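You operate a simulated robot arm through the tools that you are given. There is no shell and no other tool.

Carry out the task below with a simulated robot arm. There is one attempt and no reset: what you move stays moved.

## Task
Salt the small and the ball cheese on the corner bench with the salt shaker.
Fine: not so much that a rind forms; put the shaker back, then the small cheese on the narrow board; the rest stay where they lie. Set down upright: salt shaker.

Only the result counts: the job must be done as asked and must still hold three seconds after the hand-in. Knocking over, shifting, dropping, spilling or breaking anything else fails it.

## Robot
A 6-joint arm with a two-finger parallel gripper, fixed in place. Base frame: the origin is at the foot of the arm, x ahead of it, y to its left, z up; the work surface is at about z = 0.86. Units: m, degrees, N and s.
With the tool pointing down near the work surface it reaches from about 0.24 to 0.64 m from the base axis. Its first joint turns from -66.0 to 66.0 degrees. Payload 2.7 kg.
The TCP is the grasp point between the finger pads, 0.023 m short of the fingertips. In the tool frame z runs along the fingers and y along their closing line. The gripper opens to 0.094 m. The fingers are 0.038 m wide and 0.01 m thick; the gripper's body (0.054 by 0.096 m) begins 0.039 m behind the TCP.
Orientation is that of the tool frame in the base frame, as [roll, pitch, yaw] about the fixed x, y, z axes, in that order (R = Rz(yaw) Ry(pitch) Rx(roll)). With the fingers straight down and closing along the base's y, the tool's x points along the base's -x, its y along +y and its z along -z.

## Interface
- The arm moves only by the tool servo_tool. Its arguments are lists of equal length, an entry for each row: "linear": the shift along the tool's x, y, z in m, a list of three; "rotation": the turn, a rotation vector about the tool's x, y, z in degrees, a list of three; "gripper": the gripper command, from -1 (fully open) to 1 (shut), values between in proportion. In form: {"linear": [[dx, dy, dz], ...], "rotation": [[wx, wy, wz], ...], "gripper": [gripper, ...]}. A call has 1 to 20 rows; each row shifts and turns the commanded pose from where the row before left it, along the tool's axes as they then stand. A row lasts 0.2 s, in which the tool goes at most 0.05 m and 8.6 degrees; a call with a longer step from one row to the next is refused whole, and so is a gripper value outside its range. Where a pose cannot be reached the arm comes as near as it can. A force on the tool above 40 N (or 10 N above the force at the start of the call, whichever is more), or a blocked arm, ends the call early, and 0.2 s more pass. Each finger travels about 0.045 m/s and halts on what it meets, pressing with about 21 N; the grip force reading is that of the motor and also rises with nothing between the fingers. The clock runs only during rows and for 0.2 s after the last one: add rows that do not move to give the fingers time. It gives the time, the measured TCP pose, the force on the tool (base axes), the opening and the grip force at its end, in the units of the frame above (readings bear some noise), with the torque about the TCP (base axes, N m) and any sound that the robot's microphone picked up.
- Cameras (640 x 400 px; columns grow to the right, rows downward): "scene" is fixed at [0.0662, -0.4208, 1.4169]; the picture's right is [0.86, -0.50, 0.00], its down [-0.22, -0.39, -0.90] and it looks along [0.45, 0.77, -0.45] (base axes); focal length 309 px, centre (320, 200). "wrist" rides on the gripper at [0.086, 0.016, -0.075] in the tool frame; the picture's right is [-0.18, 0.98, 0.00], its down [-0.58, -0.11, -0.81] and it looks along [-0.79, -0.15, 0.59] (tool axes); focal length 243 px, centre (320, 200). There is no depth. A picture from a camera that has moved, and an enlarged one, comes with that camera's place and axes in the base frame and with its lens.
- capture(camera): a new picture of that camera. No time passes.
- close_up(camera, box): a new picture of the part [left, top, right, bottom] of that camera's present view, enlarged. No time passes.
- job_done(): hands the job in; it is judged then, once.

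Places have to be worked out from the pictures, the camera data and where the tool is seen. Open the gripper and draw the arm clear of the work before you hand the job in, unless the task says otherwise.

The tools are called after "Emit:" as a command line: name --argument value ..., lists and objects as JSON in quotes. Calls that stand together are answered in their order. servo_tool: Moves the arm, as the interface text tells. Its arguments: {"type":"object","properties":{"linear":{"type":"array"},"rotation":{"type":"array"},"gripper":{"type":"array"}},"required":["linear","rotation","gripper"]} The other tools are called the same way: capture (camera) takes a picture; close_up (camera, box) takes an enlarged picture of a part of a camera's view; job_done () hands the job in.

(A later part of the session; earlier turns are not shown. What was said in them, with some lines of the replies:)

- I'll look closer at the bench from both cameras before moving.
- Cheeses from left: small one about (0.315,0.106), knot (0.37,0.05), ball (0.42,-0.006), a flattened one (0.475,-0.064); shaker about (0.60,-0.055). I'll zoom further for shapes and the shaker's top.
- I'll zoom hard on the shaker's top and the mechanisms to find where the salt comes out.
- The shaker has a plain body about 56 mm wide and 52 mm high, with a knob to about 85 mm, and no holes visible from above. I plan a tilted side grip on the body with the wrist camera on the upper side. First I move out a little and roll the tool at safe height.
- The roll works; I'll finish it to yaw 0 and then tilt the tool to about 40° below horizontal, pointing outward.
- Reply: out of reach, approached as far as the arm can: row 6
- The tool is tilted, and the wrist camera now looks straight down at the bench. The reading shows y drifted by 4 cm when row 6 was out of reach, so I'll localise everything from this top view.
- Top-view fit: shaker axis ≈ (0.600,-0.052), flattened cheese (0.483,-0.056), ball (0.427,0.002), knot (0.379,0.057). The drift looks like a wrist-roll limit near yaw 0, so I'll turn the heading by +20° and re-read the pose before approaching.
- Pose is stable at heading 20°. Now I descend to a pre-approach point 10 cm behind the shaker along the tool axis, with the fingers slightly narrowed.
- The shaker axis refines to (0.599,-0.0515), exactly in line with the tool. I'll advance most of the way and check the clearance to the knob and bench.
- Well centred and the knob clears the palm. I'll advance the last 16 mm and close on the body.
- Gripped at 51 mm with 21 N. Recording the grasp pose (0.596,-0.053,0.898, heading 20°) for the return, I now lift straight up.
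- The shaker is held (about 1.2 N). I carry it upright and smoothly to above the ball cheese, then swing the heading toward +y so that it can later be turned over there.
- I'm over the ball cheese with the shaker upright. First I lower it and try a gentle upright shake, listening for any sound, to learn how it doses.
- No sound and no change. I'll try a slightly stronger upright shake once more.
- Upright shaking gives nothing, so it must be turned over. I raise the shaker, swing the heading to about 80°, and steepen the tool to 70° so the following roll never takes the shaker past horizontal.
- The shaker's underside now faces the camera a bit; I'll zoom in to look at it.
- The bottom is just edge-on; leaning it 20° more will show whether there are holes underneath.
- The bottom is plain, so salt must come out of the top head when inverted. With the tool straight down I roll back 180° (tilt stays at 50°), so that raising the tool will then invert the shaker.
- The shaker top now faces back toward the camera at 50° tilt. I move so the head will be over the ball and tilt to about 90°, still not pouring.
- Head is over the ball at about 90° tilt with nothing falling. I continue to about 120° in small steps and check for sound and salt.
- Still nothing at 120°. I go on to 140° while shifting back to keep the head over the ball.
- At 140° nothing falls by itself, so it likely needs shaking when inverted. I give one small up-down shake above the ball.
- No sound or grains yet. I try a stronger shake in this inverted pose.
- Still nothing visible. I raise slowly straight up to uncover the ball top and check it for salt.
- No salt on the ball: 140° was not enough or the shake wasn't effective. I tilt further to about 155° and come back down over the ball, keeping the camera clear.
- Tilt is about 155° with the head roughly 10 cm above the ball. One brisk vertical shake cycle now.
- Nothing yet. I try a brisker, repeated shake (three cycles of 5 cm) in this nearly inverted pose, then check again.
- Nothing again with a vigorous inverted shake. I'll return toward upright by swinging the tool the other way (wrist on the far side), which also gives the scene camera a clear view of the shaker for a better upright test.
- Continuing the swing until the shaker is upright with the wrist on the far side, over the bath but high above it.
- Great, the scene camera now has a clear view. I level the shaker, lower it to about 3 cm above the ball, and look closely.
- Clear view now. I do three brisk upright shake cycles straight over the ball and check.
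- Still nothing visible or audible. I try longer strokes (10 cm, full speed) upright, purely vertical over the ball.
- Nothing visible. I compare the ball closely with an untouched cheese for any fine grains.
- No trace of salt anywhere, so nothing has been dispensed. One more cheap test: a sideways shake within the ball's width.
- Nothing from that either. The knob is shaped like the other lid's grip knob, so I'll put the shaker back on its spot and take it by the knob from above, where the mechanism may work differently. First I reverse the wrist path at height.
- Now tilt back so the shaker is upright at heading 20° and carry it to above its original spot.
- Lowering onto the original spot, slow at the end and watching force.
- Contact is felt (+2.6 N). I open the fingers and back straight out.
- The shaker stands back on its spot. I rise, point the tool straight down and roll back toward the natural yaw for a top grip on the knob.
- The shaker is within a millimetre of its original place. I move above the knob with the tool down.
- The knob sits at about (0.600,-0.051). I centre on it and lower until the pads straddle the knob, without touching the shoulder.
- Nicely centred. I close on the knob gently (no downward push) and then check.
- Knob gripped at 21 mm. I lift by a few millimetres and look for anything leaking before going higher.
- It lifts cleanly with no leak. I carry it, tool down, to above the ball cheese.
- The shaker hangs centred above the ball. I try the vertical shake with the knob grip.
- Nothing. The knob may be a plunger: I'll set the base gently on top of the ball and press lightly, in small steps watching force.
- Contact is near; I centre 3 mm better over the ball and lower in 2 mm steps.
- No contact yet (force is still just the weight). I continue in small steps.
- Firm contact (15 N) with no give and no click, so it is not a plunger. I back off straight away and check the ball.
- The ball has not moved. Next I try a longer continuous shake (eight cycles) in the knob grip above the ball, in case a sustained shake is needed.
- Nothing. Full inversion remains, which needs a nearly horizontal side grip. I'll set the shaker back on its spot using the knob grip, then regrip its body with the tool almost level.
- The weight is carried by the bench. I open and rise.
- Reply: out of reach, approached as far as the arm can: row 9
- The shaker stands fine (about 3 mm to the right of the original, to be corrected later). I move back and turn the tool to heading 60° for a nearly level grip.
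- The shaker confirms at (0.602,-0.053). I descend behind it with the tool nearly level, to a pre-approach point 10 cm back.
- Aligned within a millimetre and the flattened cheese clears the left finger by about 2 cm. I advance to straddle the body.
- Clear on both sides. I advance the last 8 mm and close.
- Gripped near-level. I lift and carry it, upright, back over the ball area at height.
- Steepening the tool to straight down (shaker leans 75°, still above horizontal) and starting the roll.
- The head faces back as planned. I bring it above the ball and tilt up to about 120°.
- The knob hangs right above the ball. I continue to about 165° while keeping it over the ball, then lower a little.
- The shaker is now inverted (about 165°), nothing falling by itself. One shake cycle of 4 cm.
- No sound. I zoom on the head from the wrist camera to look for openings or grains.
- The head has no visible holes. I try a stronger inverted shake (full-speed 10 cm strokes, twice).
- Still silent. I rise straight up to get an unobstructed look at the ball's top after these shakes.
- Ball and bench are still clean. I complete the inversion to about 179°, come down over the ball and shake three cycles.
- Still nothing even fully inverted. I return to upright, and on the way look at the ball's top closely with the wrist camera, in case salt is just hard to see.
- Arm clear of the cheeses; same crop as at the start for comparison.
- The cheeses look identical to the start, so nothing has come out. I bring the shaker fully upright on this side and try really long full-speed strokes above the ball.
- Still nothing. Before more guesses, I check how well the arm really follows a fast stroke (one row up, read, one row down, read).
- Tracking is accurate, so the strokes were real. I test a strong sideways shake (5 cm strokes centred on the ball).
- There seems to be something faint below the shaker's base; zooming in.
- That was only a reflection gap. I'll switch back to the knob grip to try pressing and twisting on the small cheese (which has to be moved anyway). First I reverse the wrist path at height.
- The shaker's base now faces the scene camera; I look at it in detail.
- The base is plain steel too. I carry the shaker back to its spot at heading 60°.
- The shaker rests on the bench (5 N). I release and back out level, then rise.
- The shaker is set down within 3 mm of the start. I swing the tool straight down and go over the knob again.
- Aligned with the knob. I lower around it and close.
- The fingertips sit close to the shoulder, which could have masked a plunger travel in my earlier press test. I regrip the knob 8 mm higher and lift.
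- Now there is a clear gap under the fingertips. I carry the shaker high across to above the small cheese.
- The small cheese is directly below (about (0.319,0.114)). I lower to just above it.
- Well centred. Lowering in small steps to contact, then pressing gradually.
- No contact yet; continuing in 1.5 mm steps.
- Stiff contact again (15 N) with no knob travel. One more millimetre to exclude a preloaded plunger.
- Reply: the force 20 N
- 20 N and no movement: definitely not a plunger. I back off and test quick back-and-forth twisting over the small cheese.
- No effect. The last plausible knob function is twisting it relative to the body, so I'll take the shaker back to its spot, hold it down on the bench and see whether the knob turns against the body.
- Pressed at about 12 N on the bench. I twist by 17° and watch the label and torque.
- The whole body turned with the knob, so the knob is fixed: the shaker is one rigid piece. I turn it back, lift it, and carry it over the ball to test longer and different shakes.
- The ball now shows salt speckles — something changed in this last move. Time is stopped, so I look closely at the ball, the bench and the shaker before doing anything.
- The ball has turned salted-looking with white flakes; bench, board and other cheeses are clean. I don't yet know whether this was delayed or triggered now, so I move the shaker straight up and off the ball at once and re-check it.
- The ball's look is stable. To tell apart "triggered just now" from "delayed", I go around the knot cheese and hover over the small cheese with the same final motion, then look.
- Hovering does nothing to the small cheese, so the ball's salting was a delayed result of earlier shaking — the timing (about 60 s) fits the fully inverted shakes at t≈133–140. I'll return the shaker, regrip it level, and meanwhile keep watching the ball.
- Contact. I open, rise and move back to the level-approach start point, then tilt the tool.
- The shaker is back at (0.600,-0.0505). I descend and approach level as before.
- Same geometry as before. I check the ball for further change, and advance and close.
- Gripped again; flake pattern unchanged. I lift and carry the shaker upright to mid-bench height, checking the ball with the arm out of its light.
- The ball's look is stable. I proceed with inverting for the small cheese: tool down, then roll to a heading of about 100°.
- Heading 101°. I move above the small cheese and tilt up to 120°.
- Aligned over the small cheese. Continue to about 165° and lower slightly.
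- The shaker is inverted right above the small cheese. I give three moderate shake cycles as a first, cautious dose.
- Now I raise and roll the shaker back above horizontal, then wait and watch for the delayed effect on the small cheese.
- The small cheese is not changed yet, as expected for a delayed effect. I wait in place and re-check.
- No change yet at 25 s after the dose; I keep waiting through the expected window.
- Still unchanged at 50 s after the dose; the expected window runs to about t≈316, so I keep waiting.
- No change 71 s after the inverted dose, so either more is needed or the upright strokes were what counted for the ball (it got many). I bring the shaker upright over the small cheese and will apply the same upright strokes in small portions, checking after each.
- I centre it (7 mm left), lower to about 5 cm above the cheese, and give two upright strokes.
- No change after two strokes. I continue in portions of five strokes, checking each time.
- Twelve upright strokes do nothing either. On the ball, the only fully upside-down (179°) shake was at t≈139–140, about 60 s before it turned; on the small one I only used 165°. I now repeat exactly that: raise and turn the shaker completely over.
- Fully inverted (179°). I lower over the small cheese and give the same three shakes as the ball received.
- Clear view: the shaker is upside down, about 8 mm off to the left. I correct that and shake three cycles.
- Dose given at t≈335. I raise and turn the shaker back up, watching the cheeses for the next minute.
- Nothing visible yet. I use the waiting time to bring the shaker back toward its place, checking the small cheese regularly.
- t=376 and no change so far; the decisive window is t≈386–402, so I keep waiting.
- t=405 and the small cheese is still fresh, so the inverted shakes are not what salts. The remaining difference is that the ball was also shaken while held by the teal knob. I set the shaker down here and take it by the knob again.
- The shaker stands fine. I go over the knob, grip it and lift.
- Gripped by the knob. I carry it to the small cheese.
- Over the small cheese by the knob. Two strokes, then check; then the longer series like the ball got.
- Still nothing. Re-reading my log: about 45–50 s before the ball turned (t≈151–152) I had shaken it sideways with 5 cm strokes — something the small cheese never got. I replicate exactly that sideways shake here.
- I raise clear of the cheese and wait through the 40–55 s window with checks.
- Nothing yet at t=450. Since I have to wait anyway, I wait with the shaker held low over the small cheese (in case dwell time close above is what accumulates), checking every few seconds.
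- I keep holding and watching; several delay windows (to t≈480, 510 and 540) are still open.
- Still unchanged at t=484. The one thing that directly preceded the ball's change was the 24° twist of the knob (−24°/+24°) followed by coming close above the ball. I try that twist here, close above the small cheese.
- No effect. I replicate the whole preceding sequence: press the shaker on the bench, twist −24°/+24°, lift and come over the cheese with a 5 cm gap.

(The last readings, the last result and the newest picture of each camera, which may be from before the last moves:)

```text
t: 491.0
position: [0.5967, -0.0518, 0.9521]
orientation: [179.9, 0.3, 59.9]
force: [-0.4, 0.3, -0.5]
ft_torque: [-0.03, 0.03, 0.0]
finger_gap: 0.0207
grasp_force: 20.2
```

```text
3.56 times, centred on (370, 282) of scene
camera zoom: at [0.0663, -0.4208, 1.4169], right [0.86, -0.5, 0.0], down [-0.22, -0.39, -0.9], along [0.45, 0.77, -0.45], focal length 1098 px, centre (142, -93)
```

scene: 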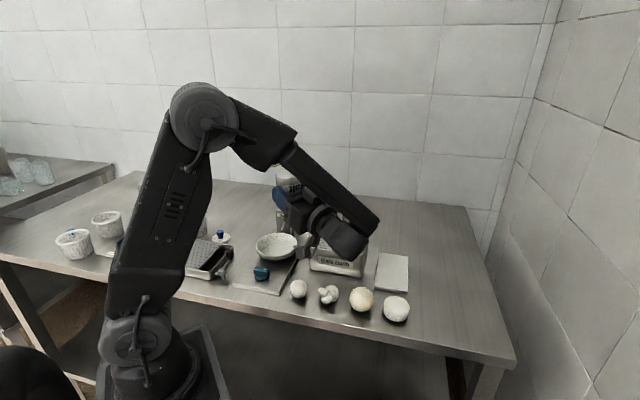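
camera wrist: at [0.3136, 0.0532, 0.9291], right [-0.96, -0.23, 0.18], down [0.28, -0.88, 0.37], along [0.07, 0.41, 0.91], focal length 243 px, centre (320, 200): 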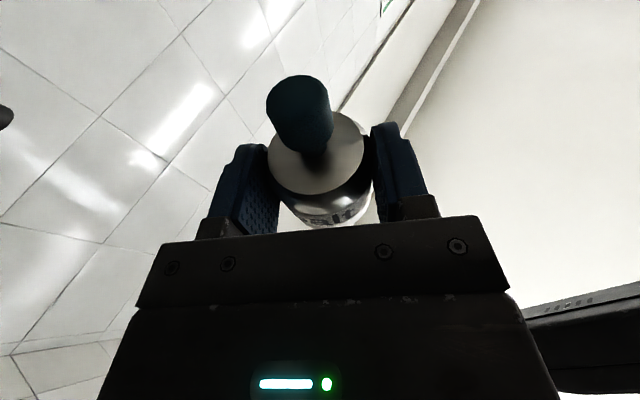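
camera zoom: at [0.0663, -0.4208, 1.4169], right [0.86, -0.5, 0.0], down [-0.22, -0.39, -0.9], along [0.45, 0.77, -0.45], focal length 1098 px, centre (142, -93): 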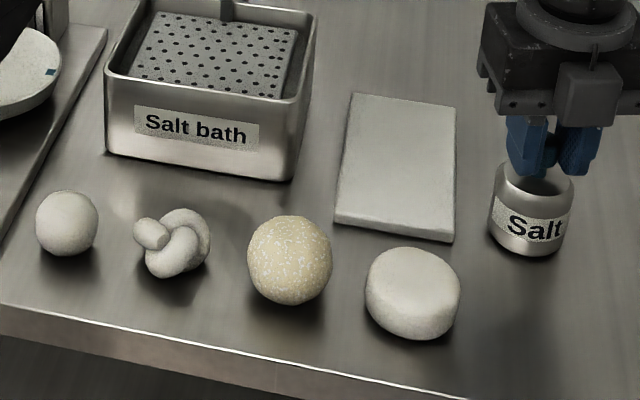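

Emit:
servo_tool --linear '[[0, 0, 0.003], [0, 0, 0.0015], [0, 0, 0]]' --rotation '[[0, 0, 0], [0, 0, 0], [0, 0, 0]]' --gripper '[0.9, 0.9, 0.9]'

Emit:
servo_tool --linear '[[0, 0, 0.001], [0, 0, 0.0008], [0, 0, 0]]' --rotation '[[0, 0, 0], [0, 0, 0], [0, 0, 0]]' --gripper '[0.9, 0.9, 0.9]'

```text
t: 491.8
position: [0.597, -0.0516, 0.95]
orientation: [179.7, 0.2, 59.9]
force: [-4.7, 0.6, 15.4]
ft_torque: [0.06, 0.14, 0.02]
finger_gap: 0.0208
grasp_force: 21.3
```

```text
t: 492.6
position: [0.5984, -0.0497, 0.9455]
orientation: [179.9, 0.0, 60.0]
force: [-0.3, 0.0, 20.5]
ft_torque: [0.21, -0.1, -0.02]
finger_gap: 0.0211
grasp_force: 21.2
```

Emit:
servo_tool --linear '[[0, 0, 0], [0, 0, 0], [0, 0, 0], [0, 0, 0], [0, 0, 0]]' --rotation '[[0, 0, -6], [0, 0, -6], [0, 0, -6], [0, 0, -6], [0, 0, 0]]' --gripper '[0.9, 0.9, 0.9, 0.9, 0.9]'

Emit:
servo_tool --linear '[[0, 0, -0.002], [0, 0, 0], [0, 0, 0], [0, 0, 0], [0, 0, -0.01], [0, 0, -0.03], [0, 0, -0.03], [0, 0, -0.03], [0, 0, -0.03], [0.0005, -0.0355, 0], [0.0005, -0.0355, 0], [0.0005, -0.0355, 0], [0.0005, -0.0355, 0], [0.0005, -0.0355, 0], [0.0005, -0.0355, 0], [0.0005, -0.0355, 0], [0.0005, -0.0355, 0], [0.0005, -0.0355, 0], [0, 0, 0.025], [0, 0, 0.018]]' --rotation '[[0, 0, 6], [0, 0, 6], [0, 0, 6], [0, 0, 6], [0, 0, 0], [0, 0, 0], [0, 0, 0], [0, 0, 0], [0, 0, 0], [0, 0, 0], [0, 0, 0], [0, 0, 0], [0, 0, 0], [0, 0, 0], [0, 0, 0], [0, 0, 0], [0, 0, 0], [0, 0, 0], [0, 0, 0], [0, 0, 0]]' --gripper '[0.9, 0.9, 0.9, 0.9, 0.9, 0.9, 0.9, 0.9, 0.9, 0.9, 0.9, 0.9, 0.9, 0.9, 0.9, 0.9, 0.9, 0.9, 0.9, 0.9]'

Emit:
close_up --camera "scene" --box '[260, 230, 400, 330]'

```text
t: 493.8
position: [0.5964, -0.0498, 0.9442]
orientation: [-179.9, 0.2, 84.1]
force: [1.5, 0.4, 13.4]
ft_torque: [0.09, -0.05, 0.04]
finger_gap: 0.0211
grasp_force: 20.9
```

```text
t: 498.0
position: [0.3236, 0.113, 1.0338]
orientation: [179.9, 0.3, 59.9]
force: [-0.5, -0.2, -0.7]
ft_torque: [-0.03, 0.02, 0.01]
finger_gap: 0.0211
grasp_force: 21.0
```

```text
4.00 times, centred on (330, 280) of scene
camera zoom: at [0.0662, -0.4208, 1.4169], right [0.86, -0.5, 0.0], down [-0.22, -0.39, -0.9], along [0.45, 0.77, -0.45], focal length 1235 px, centre (280, -120)
```

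zoom: 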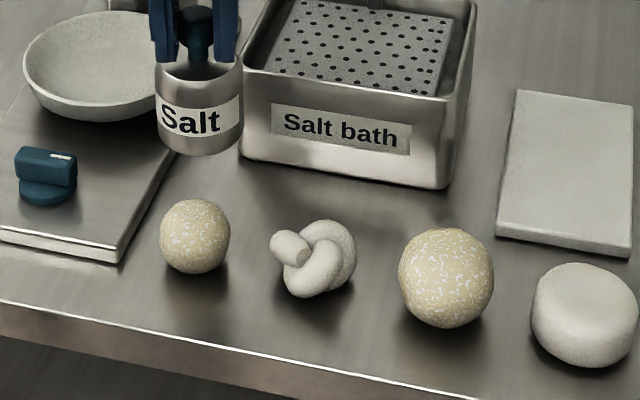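

The small cheese has now turned salted too, with the same look as the ball. I stop dosing at once: straight up, then carry the shaker back to its place.

Emit:
servo_tool --linear '[[0, 0, -0.033], [0, 0, -0.033], [-0.0002, 0.023, 0], [-0.0002, 0.023, 0], [-0.0002, 0.023, 0], [-0.0002, 0.023, 0], [-0.0002, 0.023, 0], [-0.0002, 0.023, 0], [-0.0002, 0.023, 0], [-0.0002, 0.023, 0], [-0.0002, 0.023, 0], [-0.0002, 0.023, 0], [-0.0002, 0.023, 0], [-0.0002, 0.023, 0], [-0.0002, 0.023, 0], [-0.0002, 0.023, 0], [0, 0, 0.03], [0, 0, 0.03], [0, 0, 0.03], [0, 0, 0]]' --rotation '[[0, 0, 0], [0, 0, 0], [0, 0, 0], [0, 0, 0], [0, 0, 0], [0, 0, 0], [0, 0, 0], [0, 0, 0], [0, 0, 0], [0, 0, 0], [0, 0, 0], [0, 0, 0], [0, 0, 0], [0, 0, 0], [0, 0, 0], [0, 0, 0], [0, 0, 0], [0, 0, 0], [0, 0, 0], [0, 0, 0]]' --gripper '[0.9, 0.9, 0.9, 0.9, 0.9, 0.9, 0.9, 0.9, 0.9, 0.9, 0.9, 0.9, 0.9, 0.9, 0.9, 0.9, 0.9, 0.9, 0.9, 0.9]'

Emit:
close_up --camera "scene" --box '[280, 220, 460, 332]'

Emit:
close_up --camera "scene" --box '[400, 220, 475, 310]'

```text
t: 502.2
position: [0.6003, -0.0494, 1.0088]
orientation: [179.8, 0.2, 60.0]
force: [0.5, 0.6, -1.3]
ft_torque: [-0.02, 0.0, 0.01]
finger_gap: 0.0213
grasp_force: 20.9
```

```text
3.56 times, centred on (370, 276) of scene
camera zoom: at [0.0663, -0.4208, 1.4169], right [0.86, -0.5, 0.0], down [-0.22, -0.39, -0.9], along [0.45, 0.77, -0.45], focal length 1098 px, centre (142, -70)
```

zoom: 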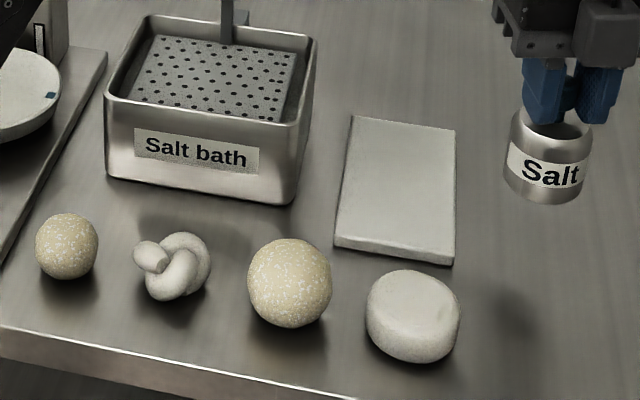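

```text
4.44 times, centred on (438, 265) of scene
camera zoom: at [0.0663, -0.4208, 1.4169], right [0.86, -0.5, 0.0], down [-0.22, -0.39, -0.9], along [0.45, 0.77, -0.45], focal length 1373 px, centre (-202, -89)
```

zoom: 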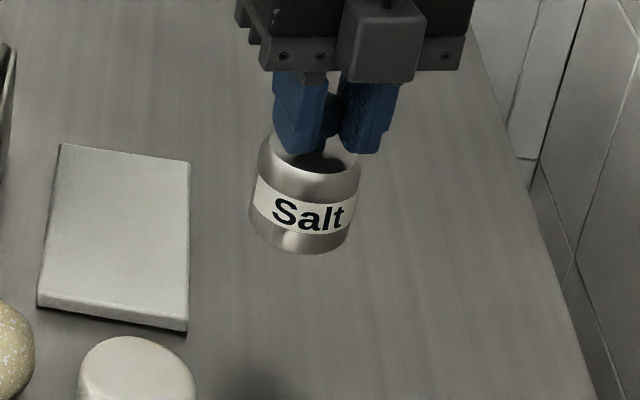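

Both cheeses are salted and stable, the others untouched. I lower the shaker gently onto its spot.

Emit:
servo_tool --linear '[[0.0, 0.001, 0.02], [0, 0, 0.02], [0, 0, 0.012], [0, 0, 0.003], [0, 0, 0]]' --rotation '[[0, 0, 0], [0, 0, 0], [0, 0, 0], [0, 0, 0], [0, 0, 0]]' --gripper '[0.9, 0.9, 0.9, 0.9, 0.9]'

Emit:
servo_tool --linear '[[0, 0, 0.0015], [0, 0, 0.001], [0, 0, 0]]' --rotation '[[0, 0, 0], [0, 0, 0], [0, 0, 0]]' --gripper '[0.9, 0.9, 0.9]'

Emit:
close_up --camera "scene" --box '[410, 255, 458, 305]'

```text
t: 503.4
position: [0.6011, -0.0504, 0.9544]
orientation: [-179.9, 0.2, 60.0]
force: [0.4, 0.3, -2.5]
ft_torque: [-0.01, 0.01, 0.01]
finger_gap: 0.0211
grasp_force: 20.9
```

```text
t: 504.2
position: [0.6016, -0.0508, 0.9515]
orientation: [179.9, 0.3, 60.0]
force: [-0.4, 0.2, -2.1]
ft_torque: [-0.01, -0.01, -0.01]
finger_gap: 0.0211
grasp_force: 21.3
```

```text
8.00 times, centred on (434, 280) of scene
camera zoom: at [0.0663, -0.4208, 1.4169], right [0.86, -0.5, 0.0], down [-0.22, -0.39, -0.9], along [0.45, 0.77, -0.45], focal length 2471 px, centre (-592, -440)
```

zoom: 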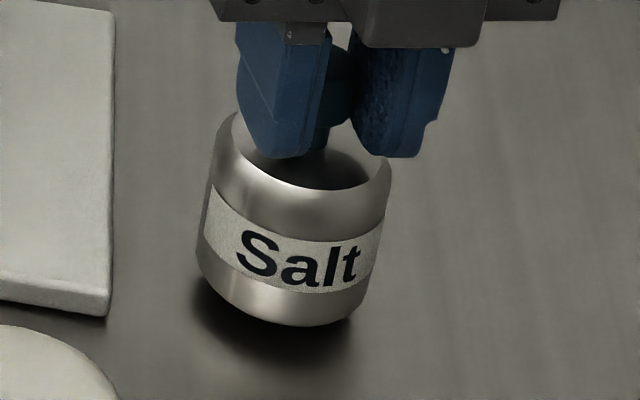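

The base is still slightly above the bench; I lower in small steps until it just touches.

Emit:
servo_tool --linear '[[0, 0, 0.0015], [0, 0, 0.0015], [0, 0, 0]]' --rotation '[[0, 0, 0], [0, 0, 0], [0, 0, 0]]' --gripper '[0.9, 0.9, 0.9]'

Emit:
servo_tool --linear '[[0, 0, 0.001], [0, 0, 0.001], [0, 0, 0]]' --rotation '[[0, 0, 0], [0, 0, 0], [0, 0, 0]]' --gripper '[0.9, 0.9, 0.9]'

```text
t: 505.0
position: [0.5999, -0.0506, 0.9496]
orientation: [-180.0, 0.2, 60.0]
force: [0.0, 0.1, -1.5]
ft_torque: [0.0, 0.02, -0.01]
finger_gap: 0.0209
grasp_force: 20.6
```

```text
t: 505.8
position: [0.6017, -0.0502, 0.9468]
orientation: [-180.0, 0.2, 60.0]
force: [0.0, 0.0, -0.9]
ft_torque: [-0.01, 0.02, -0.03]
finger_gap: 0.0209
grasp_force: 21.1
```

Emit:
servo_tool --linear '[[0, 0, 0.001], [0, 0, 0.0005], [0, 0, 0]]' --rotation '[[0, 0, 0], [0, 0, 0], [0, 0, 0]]' --gripper '[0.9, 0.9, 0.9]'

Emit:
close_up --camera "scene" --box '[410, 255, 458, 305]'

```text
t: 506.6
position: [0.6012, -0.0499, 0.9458]
orientation: [-180.0, 0.2, 60.0]
force: [-0.3, 0.2, -1.6]
ft_torque: [0.0, 0.02, 0.01]
finger_gap: 0.021
grasp_force: 20.6
```

```text
8.00 times, centred on (434, 280) of scene
camera zoom: at [0.0663, -0.4208, 1.4169], right [0.86, -0.5, 0.0], down [-0.22, -0.39, -0.9], along [0.45, 0.77, -0.45], focal length 2471 px, centre (-592, -440)
```

zoom: 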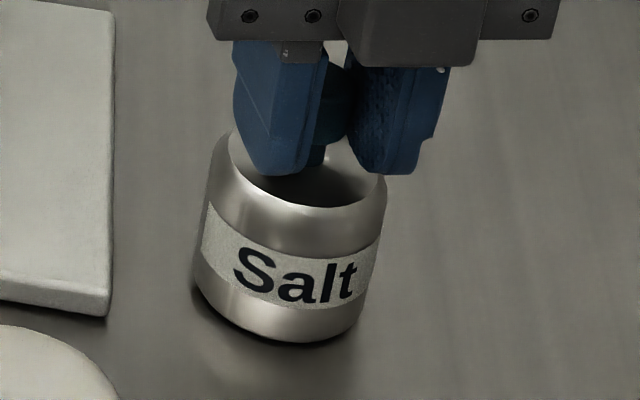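

Emit:
servo_tool --linear '[[0, 0, 0.001], [0, 0, 0.001], [0, 0, 0]]' --rotation '[[0, 0, 0], [0, 0, 0], [0, 0, 0]]' --gripper '[0.9, 0.9, 0.9]'

Emit:
servo_tool --linear '[[0, 0, 0.001], [0, 0, 0]]' --rotation '[[0, 0, 0], [0, 0, 0]]' --gripper '[0.9, 0.9]'

```text
t: 507.4
position: [0.6018, -0.051, 0.9444]
orientation: [179.9, 0.2, 59.9]
force: [-0.4, 0.0, 4.4]
ft_torque: [-0.05, 0.11, -0.02]
finger_gap: 0.0208
grasp_force: 21.4
```

```text
t: 508.0
position: [0.6011, -0.0504, 0.9447]
orientation: [179.8, 0.1, 60.0]
force: [-3.8, 0.7, 13.3]
ft_torque: [-0.06, 0.19, -0.03]
finger_gap: 0.021
grasp_force: 21.2
```

On the bench. I relieve the pressure, check its position, and release.

Emit:
servo_tool --linear '[[0, 0, -0.001], [0, 0, 0], [0, 0, 0], [0, 0, 0], [0, 0, -0.01], [0, 0, -0.03], [0, 0, -0.035], [0, 0, -0.035], [0, 0, 0]]' --rotation '[[0, 0, 0], [0, 0, 0], [0, 0, 0], [0, 0, 0], [0, 0, 0], [0, 0, 0], [0, 0, 0], [0, 0, 0], [0, 0, 0]]' --gripper '[0.9, 0.5, 0, -0.1, -0.1, -0.1, -0.1, -0.1, -0.1]'

Emit:
close_up --camera "scene" --box '[410, 255, 458, 305]'

Emit:
close_up --camera "scene" --box '[280, 220, 460, 332]'

```text
t: 510.0
position: [0.6002, -0.0506, 1.0538]
orientation: [179.9, 0.2, 60.0]
force: [0.1, -0.2, -0.1]
ft_torque: [0.0, -0.03, -0.03]
finger_gap: 0.0512
grasp_force: 0.1
```

```text
8.00 times, centred on (434, 280) of scene
camera zoom: at [0.0662, -0.4208, 1.4169], right [0.86, -0.5, 0.0], down [-0.22, -0.39, -0.9], along [0.45, 0.77, -0.45], focal length 2471 px, centre (-592, -440)
```

zoom: 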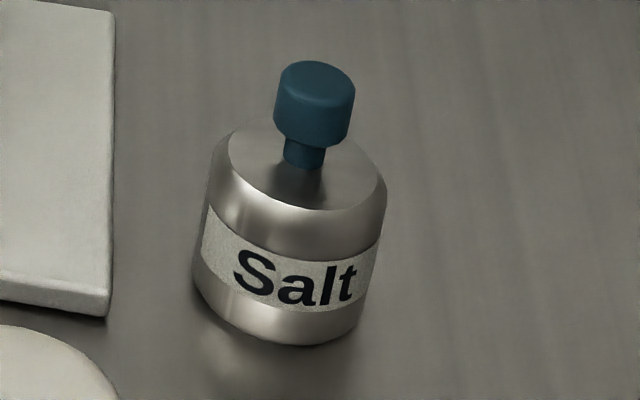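

```text
3.56 times, centred on (370, 276) of scene
camera zoom: at [0.0662, -0.4208, 1.4169], right [0.86, -0.5, 0.0], down [-0.22, -0.39, -0.9], along [0.45, 0.77, -0.45], focal length 1098 px, centre (142, -70)
```

zoom: 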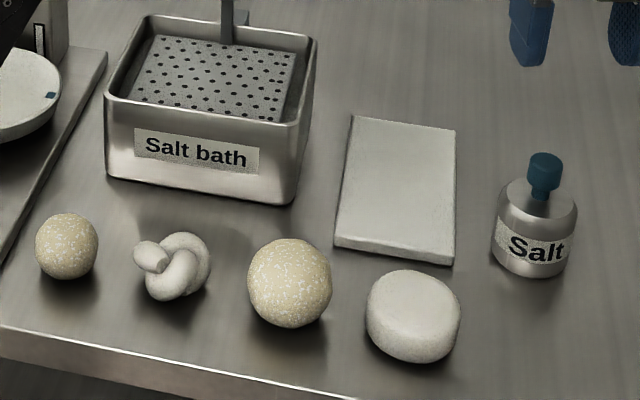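

The shaker stands upright about 7 mm from where it began. Now I go to the small cheese, opening the gripper and turning it so the fingers close away from the knot cheese.

Emit:
servo_tool --linear '[[0.0001, -0.0295, -0.005], [0.0001, -0.0295, -0.005], [0.0001, -0.0295, -0.005], [0.0001, -0.0295, 0], [0.0001, -0.0295, 0], [0.0001, -0.0295, 0], [0.0001, -0.0295, 0], [0.0001, -0.0295, 0], [0.0001, -0.0295, 0], [0.0001, -0.0295, 0], [0.0001, -0.0295, 0], [0, 0, 0], [0, 0, 0], [0, 0, 0], [0, 0, 0], [0, 0, 0], [0, 0, 0], [0, 0, 0], [0, 0, 0], [0, 0, 0]]' --rotation '[[0, 0, 0], [0, 0, 0], [0, 0, 0], [0, 0, 0], [0, 0, 0], [0, 0, 0], [0, 0, 0], [0, 0, 0], [0, 0, 0], [0, 0, 0], [0, 0, 0], [0, 0, -8.33], [0, 0, -8.33], [0, 0, -8.33], [0, 0, -8.33], [0, 0, -8.33], [0, 0, -8.33], [0, 0, -8.33], [0, 0, -8.33], [0, 0, -8.33]]' --gripper '[-0.1, -0.1, -0.1, -0.1, -0.1, -0.1, -0.2, -0.3, -0.4, -0.5, -0.5, -0.5, -0.5, -0.5, -0.5, -0.5, -0.5, -0.5, -0.5, -0.5]'

Emit:
capture --camera "wrist"

Emit:
close_up --camera "scene" --box '[250, 190, 390, 320]'

```text
t: 514.2
position: [0.3216, 0.1127, 1.0686]
orientation: [-179.8, 0.1, 135.1]
force: [-0.7, -0.6, -0.1]
ft_torque: [0.04, -0.01, 0.02]
finger_gap: 0.0703
grasp_force: 0.0
```

```text
taken
camera wrist: at [0.2716, 0.1857, 1.1421], right [0.82, 0.57, 0.0], down [0.34, -0.48, 0.81], along [0.46, -0.67, -0.59], focal length 243 px, centre (320, 200)
```

wrist: 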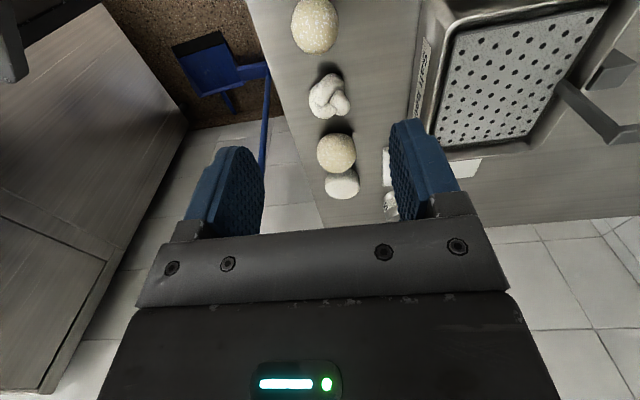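

```text
3.08 times, centred on (320, 255) of scene
camera zoom: at [0.0662, -0.4208, 1.4169], right [0.86, -0.5, 0.0], down [-0.22, -0.39, -0.9], along [0.45, 0.77, -0.45], focal length 950 px, centre (320, 31)
```

zoom: 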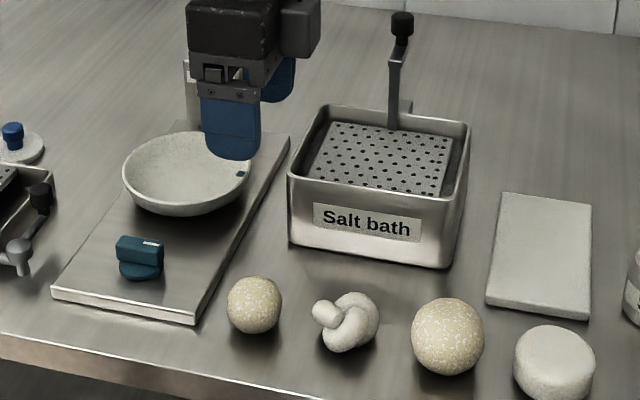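

The small cheese is at about (0.318,0.112). I centre on it and descend part-way to verify.

Emit:
servo_tool --linear '[[0.002, -0.003, 0.03], [0, 0, 0.03], [0, 0, 0.03], [0, 0, 0.025], [0, 0, 0]]' --rotation '[[0, 0, 0], [0, 0, 0], [0, 0, 0], [0, 0, 0], [0, 0, 0]]' --gripper '[-0.5, -0.5, -0.5, -0.5, -0.5]'

Emit:
capture --camera "wrist"

Emit:
close_up --camera "scene" --box '[265, 230, 345, 310]'

```text
t: 515.4
position: [0.3171, 0.1116, 0.9536]
orientation: [-179.8, 0.1, 134.9]
force: [0.0, -0.4, 0.2]
ft_torque: [0.06, -0.04, -0.01]
finger_gap: 0.0704
grasp_force: 0.0
```

```text
taken
camera wrist: at [0.2676, 0.1847, 1.0272], right [0.83, 0.56, 0.0], down [0.33, -0.49, 0.81], along [0.45, -0.67, -0.59], focal length 243 px, centre (320, 200)
```

wrist: 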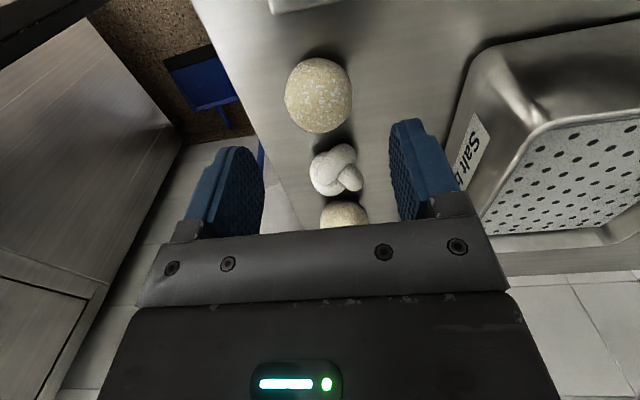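

```text
5.00 times, centred on (305, 270) of scene
camera zoom: at [0.0662, -0.4208, 1.4169], right [0.86, -0.5, 0.0], down [-0.22, -0.39, -0.9], along [0.45, 0.77, -0.45], focal length 1544 px, centre (395, -150)
```

zoom: 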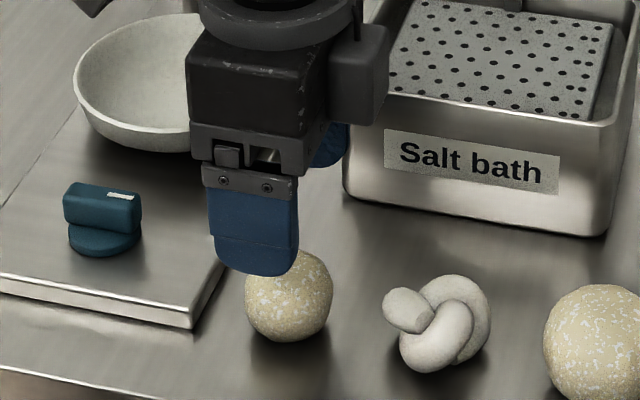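

Alignment is good and there is clearance on both sides. I lower to the equator of the cheese and close.

Emit:
servo_tool --linear '[[0.001, 0, 0.02], [0.001, 0, 0.02], [0, 0, 0.018], [0, 0, 0.008], [0, 0, 0], [0, 0, 0], [0, 0, 0], [0, 0, 0], [0, 0, 0], [0, 0, 0], [0, 0, 0]]' --rotation '[[0, 0, 0], [0, 0, 0], [0, 0, 0], [0, 0, 0], [0, 0, 0], [0, 0, 0], [0, 0, 0], [0, 0, 0], [0, 0, 0], [0, 0, 0], [0, 0, 0]]' --gripper '[-0.5, -0.5, -0.5, -0.5, -0.5, -0.3, -0.1, 0.1, 0.3, 0.4, 0.4]'

Emit:
close_up --camera "scene" --box '[265, 240, 345, 320]'

```text
t: 517.8
position: [0.3154, 0.113, 0.888]
orientation: [-179.8, 0.1, 134.9]
force: [0.3, 0.3, -0.4]
ft_torque: [0.0, 0.04, 0.02]
finger_gap: 0.0423
grasp_force: 21.4
```

```text
5.00 times, centred on (305, 280) of scene
camera zoom: at [0.0662, -0.4208, 1.4169], right [0.86, -0.5, 0.0], down [-0.22, -0.39, -0.9], along [0.45, 0.77, -0.45], focal length 1544 px, centre (395, -200)
```

zoom: 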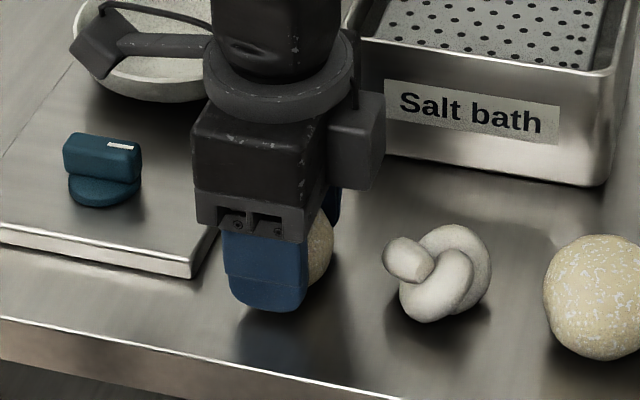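

Gripped (42 mm). I lift straight up and carry it to above the narrow board.

Emit:
servo_tool --linear '[[0, 0, -0.01], [0, 0, -0.025], [0, 0, -0.03], [0, 0, -0.03], [0, 0, -0.03], [0, 0, -0.02], [-0.02244, 0.014, 0], [-0.02244, 0.014, 0], [-0.02244, 0.014, 0], [-0.02244, 0.014, 0], [-0.02244, 0.014, 0], [-0.02244, 0.014, 0], [-0.02244, 0.014, 0], [-0.02244, 0.014, 0], [-0.02244, 0.014, 0], [-0.02244, 0.014, 0], [0, 0, 0]]' --rotation '[[0, 0, 0], [0, 0, 0], [0, 0, 0], [0, 0, 0], [0, 0, 0], [0, 0, 0], [0, 0, 0], [0, 0, 0], [0, 0, 0], [0, 0, 0], [0, 0, 0], [0, 0, 0], [0, 0, 0], [0, 0, 0], [0, 0, 0], [0, 0, 0], [0, 0, 0]]' --gripper '[0.4, 0.4, 0.4, 0.4, 0.4, 0.4, 0.4, 0.4, 0.4, 0.4, 0.4, 0.4, 0.4, 0.4, 0.4, 0.4, 0.4]'

Emit:
capture --camera "scene"

Emit:
close_up --camera "scene" --box '[340, 200, 460, 320]'

Emit:
capture --camera "wrist"

```text
t: 521.4
position: [0.573, 0.054, 1.0322]
orientation: [-179.8, 0.1, 134.9]
force: [-0.1, -0.2, -0.7]
ft_torque: [0.0, 0.04, -0.01]
finger_gap: 0.0423
grasp_force: 21.0
```

```text
taken
```

scene: 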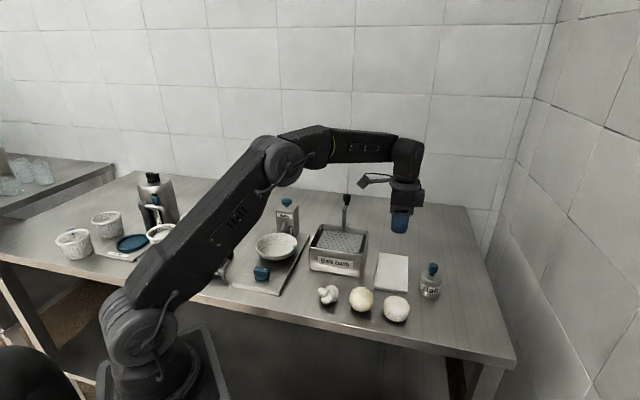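

```text
3.33 times, centred on (400, 260) of scene
camera zoom: at [0.0663, -0.4208, 1.4169], right [0.86, -0.5, 0.0], down [-0.22, -0.39, -0.9], along [0.45, 0.77, -0.45], focal length 1030 px, centre (53, 0)
```

zoom: 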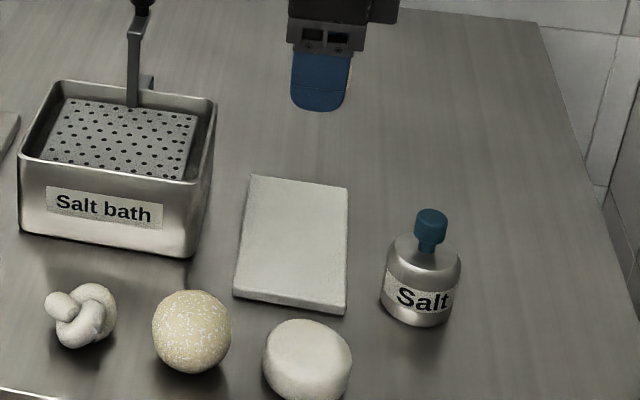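

```text
taken
camera wrist: at [0.5244, 0.1267, 1.106], right [0.83, 0.56, 0.0], down [0.34, -0.49, 0.81], along [0.45, -0.67, -0.59], focal length 243 px, centre (320, 200)
```

wrist: 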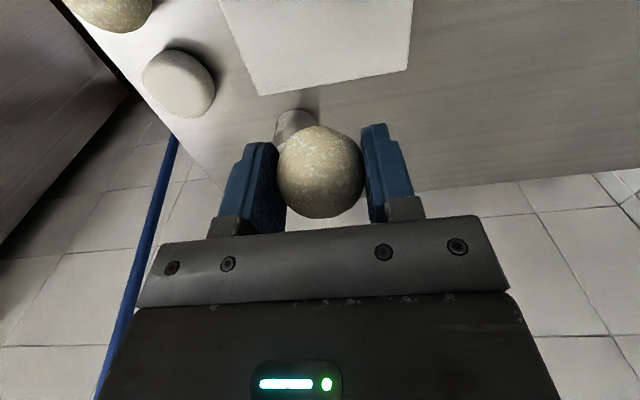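

The drop point is over the middle of the board. I lower slowly towards contact.

Emit:
servo_tool --linear '[[0, 0, 0.03], [0, 0, 0.03], [0, 0, 0.03], [0, 0, 0.025], [0, 0, 0.01], [0, 0, 0]]' --rotation '[[0, 0, 0], [0, 0, 0], [0, 0, 0], [0, 0, 0], [0, 0, 0], [0, 0, 0]]' --gripper '[0.4, 0.4, 0.4, 0.4, 0.4, 0.4]'

Emit:
close_up --camera "scene" --box '[350, 220, 440, 310]'

```text
t: 522.8
position: [0.573, 0.0537, 0.906]
orientation: [-179.8, 0.1, 135.0]
force: [-0.3, -0.7, 0.1]
ft_torque: [0.03, -0.01, 0.03]
finger_gap: 0.0423
grasp_force: 20.8
```

```text
4.44 times, centred on (395, 265) of scene
camera zoom: at [0.0663, -0.4208, 1.4169], right [0.86, -0.5, 0.0], down [-0.22, -0.39, -0.9], along [0.45, 0.77, -0.45], focal length 1373 px, centre (-13, -89)
```

zoom: 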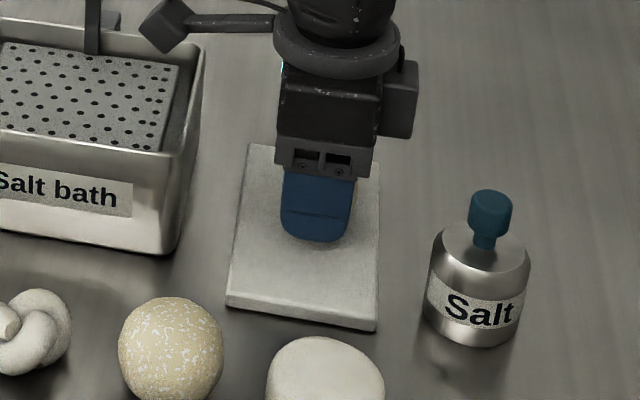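

Over the board centre. Final millimetres with force checks.

Emit:
servo_tool --linear '[[0, 0, 0.002], [0, 0, 0.002], [0, 0, 0]]' --rotation '[[0, 0, 0], [0, 0, 0], [0, 0, 0]]' --gripper '[0.4, 0.4, 0.4]'

Emit:
servo_tool --linear '[[0, 0, 0.0015], [0, 0, 0]]' --rotation '[[0, 0, 0], [0, 0, 0]]' --gripper '[0.4, 0.4]'

```text
t: 523.6
position: [0.5722, 0.054, 0.9033]
orientation: [-179.8, 0.0, 134.9]
force: [0.3, -0.2, 0.1]
ft_torque: [0.03, 0.03, 0.05]
finger_gap: 0.0427
grasp_force: 21.1
```

```text
t: 524.2
position: [0.5729, 0.0539, 0.9013]
orientation: [-179.9, 0.1, 135.0]
force: [0.1, -0.3, -0.6]
ft_torque: [0.01, -0.01, 0.0]
finger_gap: 0.0424
grasp_force: 20.6
```

Emit:
servo_tool --linear '[[0, 0, 0.0015], [0, 0, 0]]' --rotation '[[0, 0, 0], [0, 0, 0]]' --gripper '[0.4, 0.4]'

Emit:
servo_tool --linear '[[0, 0, 0.0012], [0, 0, 0]]' --rotation '[[0, 0, 0], [0, 0, 0]]' --gripper '[0.4, 0.4]'

```text
t: 524.8
position: [0.572, 0.0532, 0.8995]
orientation: [-179.7, 0.1, 134.9]
force: [0.1, 0.4, 0.8]
ft_torque: [-0.01, -0.03, -0.01]
finger_gap: 0.0427
grasp_force: 21.5
```

```text
t: 525.4
position: [0.5729, 0.0522, 0.8996]
orientation: [-179.8, 0.1, 134.8]
force: [-0.9, 1.6, 3.5]
ft_torque: [-0.04, -0.01, 0.02]
finger_gap: 0.0428
grasp_force: 21.1
```

Touching the board (3.5 N). I ease off slightly and open the fingers slowly.

Emit:
servo_tool --linear '[[0, 0, -0.0006], [0, 0, 0], [0, 0, 0], [0, 0, 0], [0, 0, 0], [0, 0, 0], [0, 0, 0], [0, 0, 0], [0, 0, 0]]' --rotation '[[0, 0, 0], [0, 0, 0], [0, 0, 0], [0, 0, 0], [0, 0, 0], [0, 0, 0], [0, 0, 0], [0, 0, 0], [0, 0, 0]]' --gripper '[0.2, 0.08, 0.06, 0.03, 0, -0.05, -0.15, -0.3, -0.4]'

Emit:
capture --camera "wrist"

Emit:
close_up --camera "scene" --box '[350, 220, 440, 310]'

```text
t: 527.4
position: [0.5729, 0.0532, 0.8996]
orientation: [-179.7, 0.1, 134.8]
force: [-0.2, -0.4, -0.1]
ft_torque: [-0.01, -0.05, -0.01]
finger_gap: 0.0658
grasp_force: 0.1
```

```text
taken
camera wrist: at [0.5238, 0.126, 0.9734], right [0.83, 0.56, 0.0], down [0.33, -0.49, 0.81], along [0.45, -0.67, -0.59], focal length 243 px, centre (320, 200)
```

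wrist: 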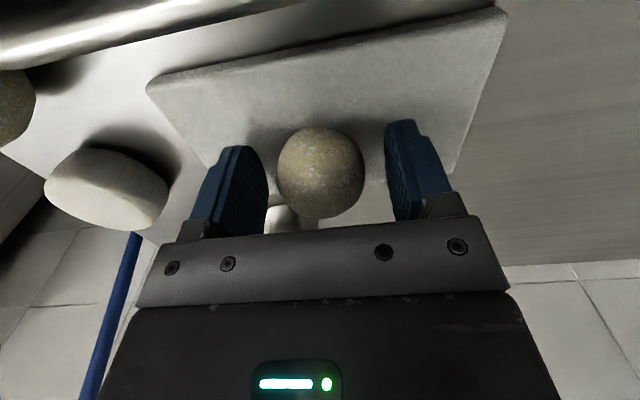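

```text
4.44 times, centred on (395, 265) of scene
camera zoom: at [0.0662, -0.4208, 1.4169], right [0.86, -0.5, 0.0], down [-0.22, -0.39, -0.9], along [0.45, 0.77, -0.45], focal length 1373 px, centre (-13, -89)
```

zoom: 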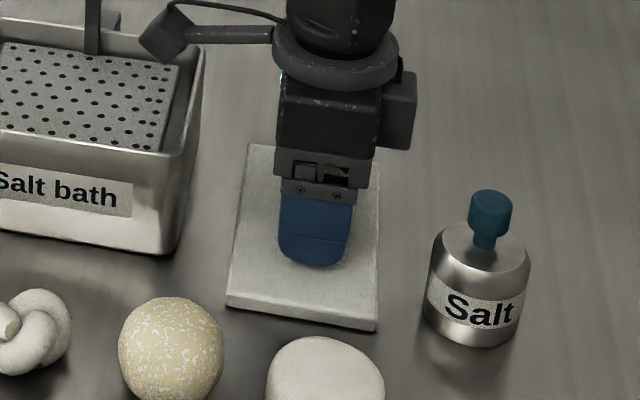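

The cheese stays put between the open fingers. I rise straight up.

Emit:
servo_tool --linear '[[0, 0, -0.01], [0, 0, -0.025], [0, 0, -0.035], [0, 0, -0.04], [0, 0, -0.04], [0, 0, 0], [0, 0, 0], [0, 0, 0], [0, 0, 0], [0, 0, 0]]' --rotation '[[0, 0, 0], [0, 0, 0], [0, 0, 0], [0, 0, 0], [0, 0, 0], [0, 0, 0], [0, 0, 0], [0, 0, 0], [0, 0, 0], [0, 0, 0]]' --gripper '[-0.4, -0.5, -0.5, -0.7, -1, -1, -1, -1, -1, -1]'

Emit:
close_up --camera "scene" --box '[310, 220, 460, 325]'

Emit:
close_up --camera "scene" --box '[410, 255, 458, 305]'

```text
t: 529.6
position: [0.5735, 0.0539, 1.0496]
orientation: [-179.9, 0.1, 134.9]
force: [0.3, -0.8, -0.2]
ft_torque: [0.02, 0.03, 0.0]
finger_gap: 0.0941
grasp_force: 0.1
```

```text
3.81 times, centred on (385, 272) of scene
camera zoom: at [0.0662, -0.4208, 1.4169], right [0.86, -0.5, 0.0], down [-0.22, -0.39, -0.9], along [0.45, 0.77, -0.45], focal length 1177 px, centre (72, -76)
```

zoom: 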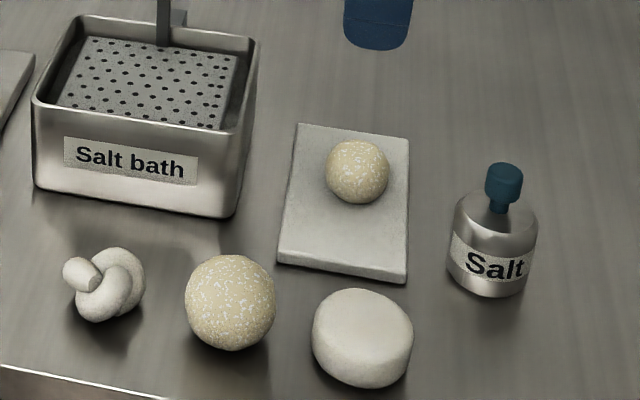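

```text
8.00 times, centred on (434, 280) of scene
camera zoom: at [0.0662, -0.4208, 1.4169], right [0.86, -0.5, 0.0], down [-0.22, -0.39, -0.9], along [0.45, 0.77, -0.45], focal length 2471 px, centre (-592, -440)
```

zoom: 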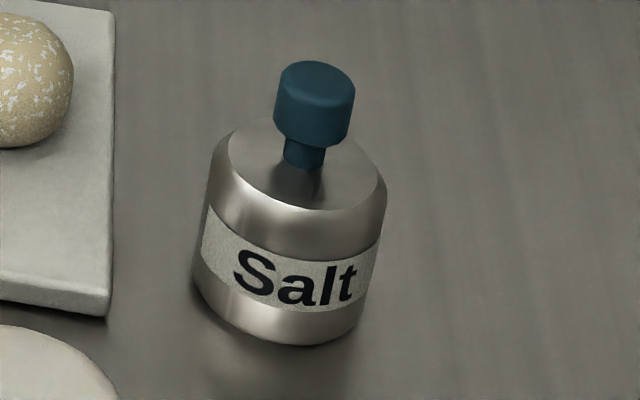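

The small cheese sits on the narrow board, salted; the shaker stands upright at its place and the rest are where they lay. I withdraw the arm, open, and verify stability.

Emit:
servo_tool --linear '[[0, 0, -0.03], [0.02, -0.02, -0.02], [0.02, -0.02, -0.02], [0.02, -0.02, -0.02], [0.02, -0.02, -0.02], [0.02, -0.02, -0.02], [0.02, -0.02, -0.01], [0, 0, 0], [0, 0, 0], [0, 0, 0], [0, 0, 0], [0, 0, 0]]' --rotation '[[0, 0, 0], [0, 0, 0], [0, 0, 0], [0, 0, 0], [0, 0, 0], [0, 0, 0], [0, 0, 0], [0, 0, 0], [0, 0, 0], [0, 0, 0], [0, 0, 0], [0, 0, 0]]' --gripper '[-1, -1, -1, -1, -1, -1, -1, -1, -1, -1, -1, -1]'

Emit:
capture --camera "scene"

Emit:
close_up --camera "scene" --box '[310, 220, 460, 325]'

```text
t: 532.2
position: [0.4043, 0.0552, 1.1888]
orientation: [-179.8, 0.1, 134.8]
force: [-0.5, 0.0, 0.2]
ft_torque: [-0.02, 0.03, -0.02]
finger_gap: 0.0941
grasp_force: 0.2
```

```text
taken
```

scene: 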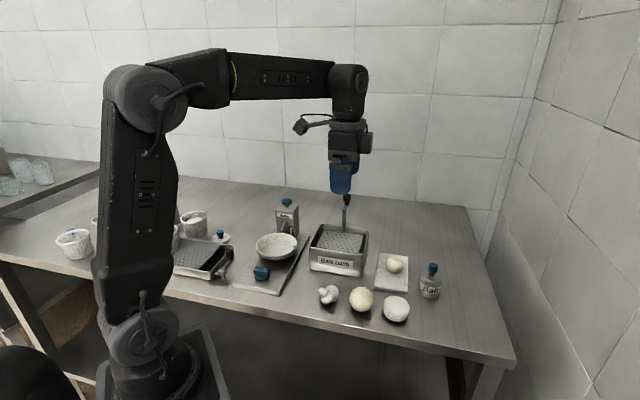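

```text
3.81 times, centred on (385, 272) of scene
camera zoom: at [0.0662, -0.4208, 1.4169], right [0.86, -0.5, 0.0], down [-0.22, -0.39, -0.9], along [0.45, 0.77, -0.45], focal length 1177 px, centre (72, -76)
```

zoom: 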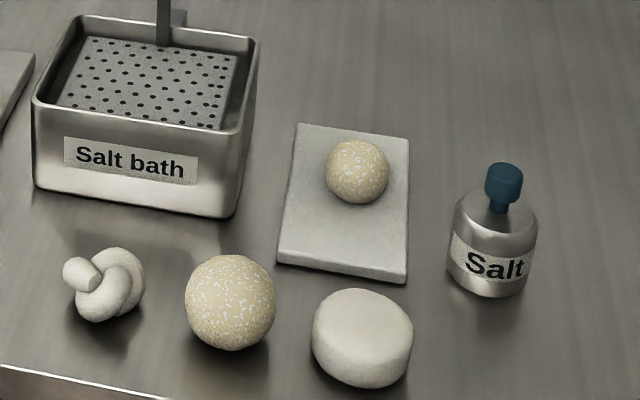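

Everything is stable. Both cheeses show the same salted look, the small one rests on the narrow board, the shaker stands upright at its place, the others are untouched, and the gripper is open and clear. I hand the job in.

Emit:
job_done

```text
The job is handed in.
```

I've handed the job in with both cheeses looking salted. I never worked out exactly how the shaker doses, so I can't be sure the amount is right.

- **Salting:** The small and the ball cheese now look alike: yellowish, with white flakes. I took that as the finely salted state, but I had no heavier result to compare it with. A rind could look similar.
- **How it happened:** Shaking the shaker upright, sideways or fully inverted had no visible effect at the time. Both cheeses changed later. Each changed after I pressed the shaker on the bench, twisted it 24° and back by its knob, and brought it over that cheese. A delayed effect from the earlier shaking fits the timing just as well. Neither changed further after that, up to hand-in.
- **Shaker:** It stands upright about 7 mm from where it started.
- **Small cheese:** It rests on the white board beside the shaker, near the middle, and was still when I last looked. I took that board as the narrow one.
- **Everything else:** I saw no salt on the bench, the board or the other two cheeses. During testing I pressed the shaker onto the top of the ball with about 15 N, and it did not move. The knot and the flat cheese are where they were.
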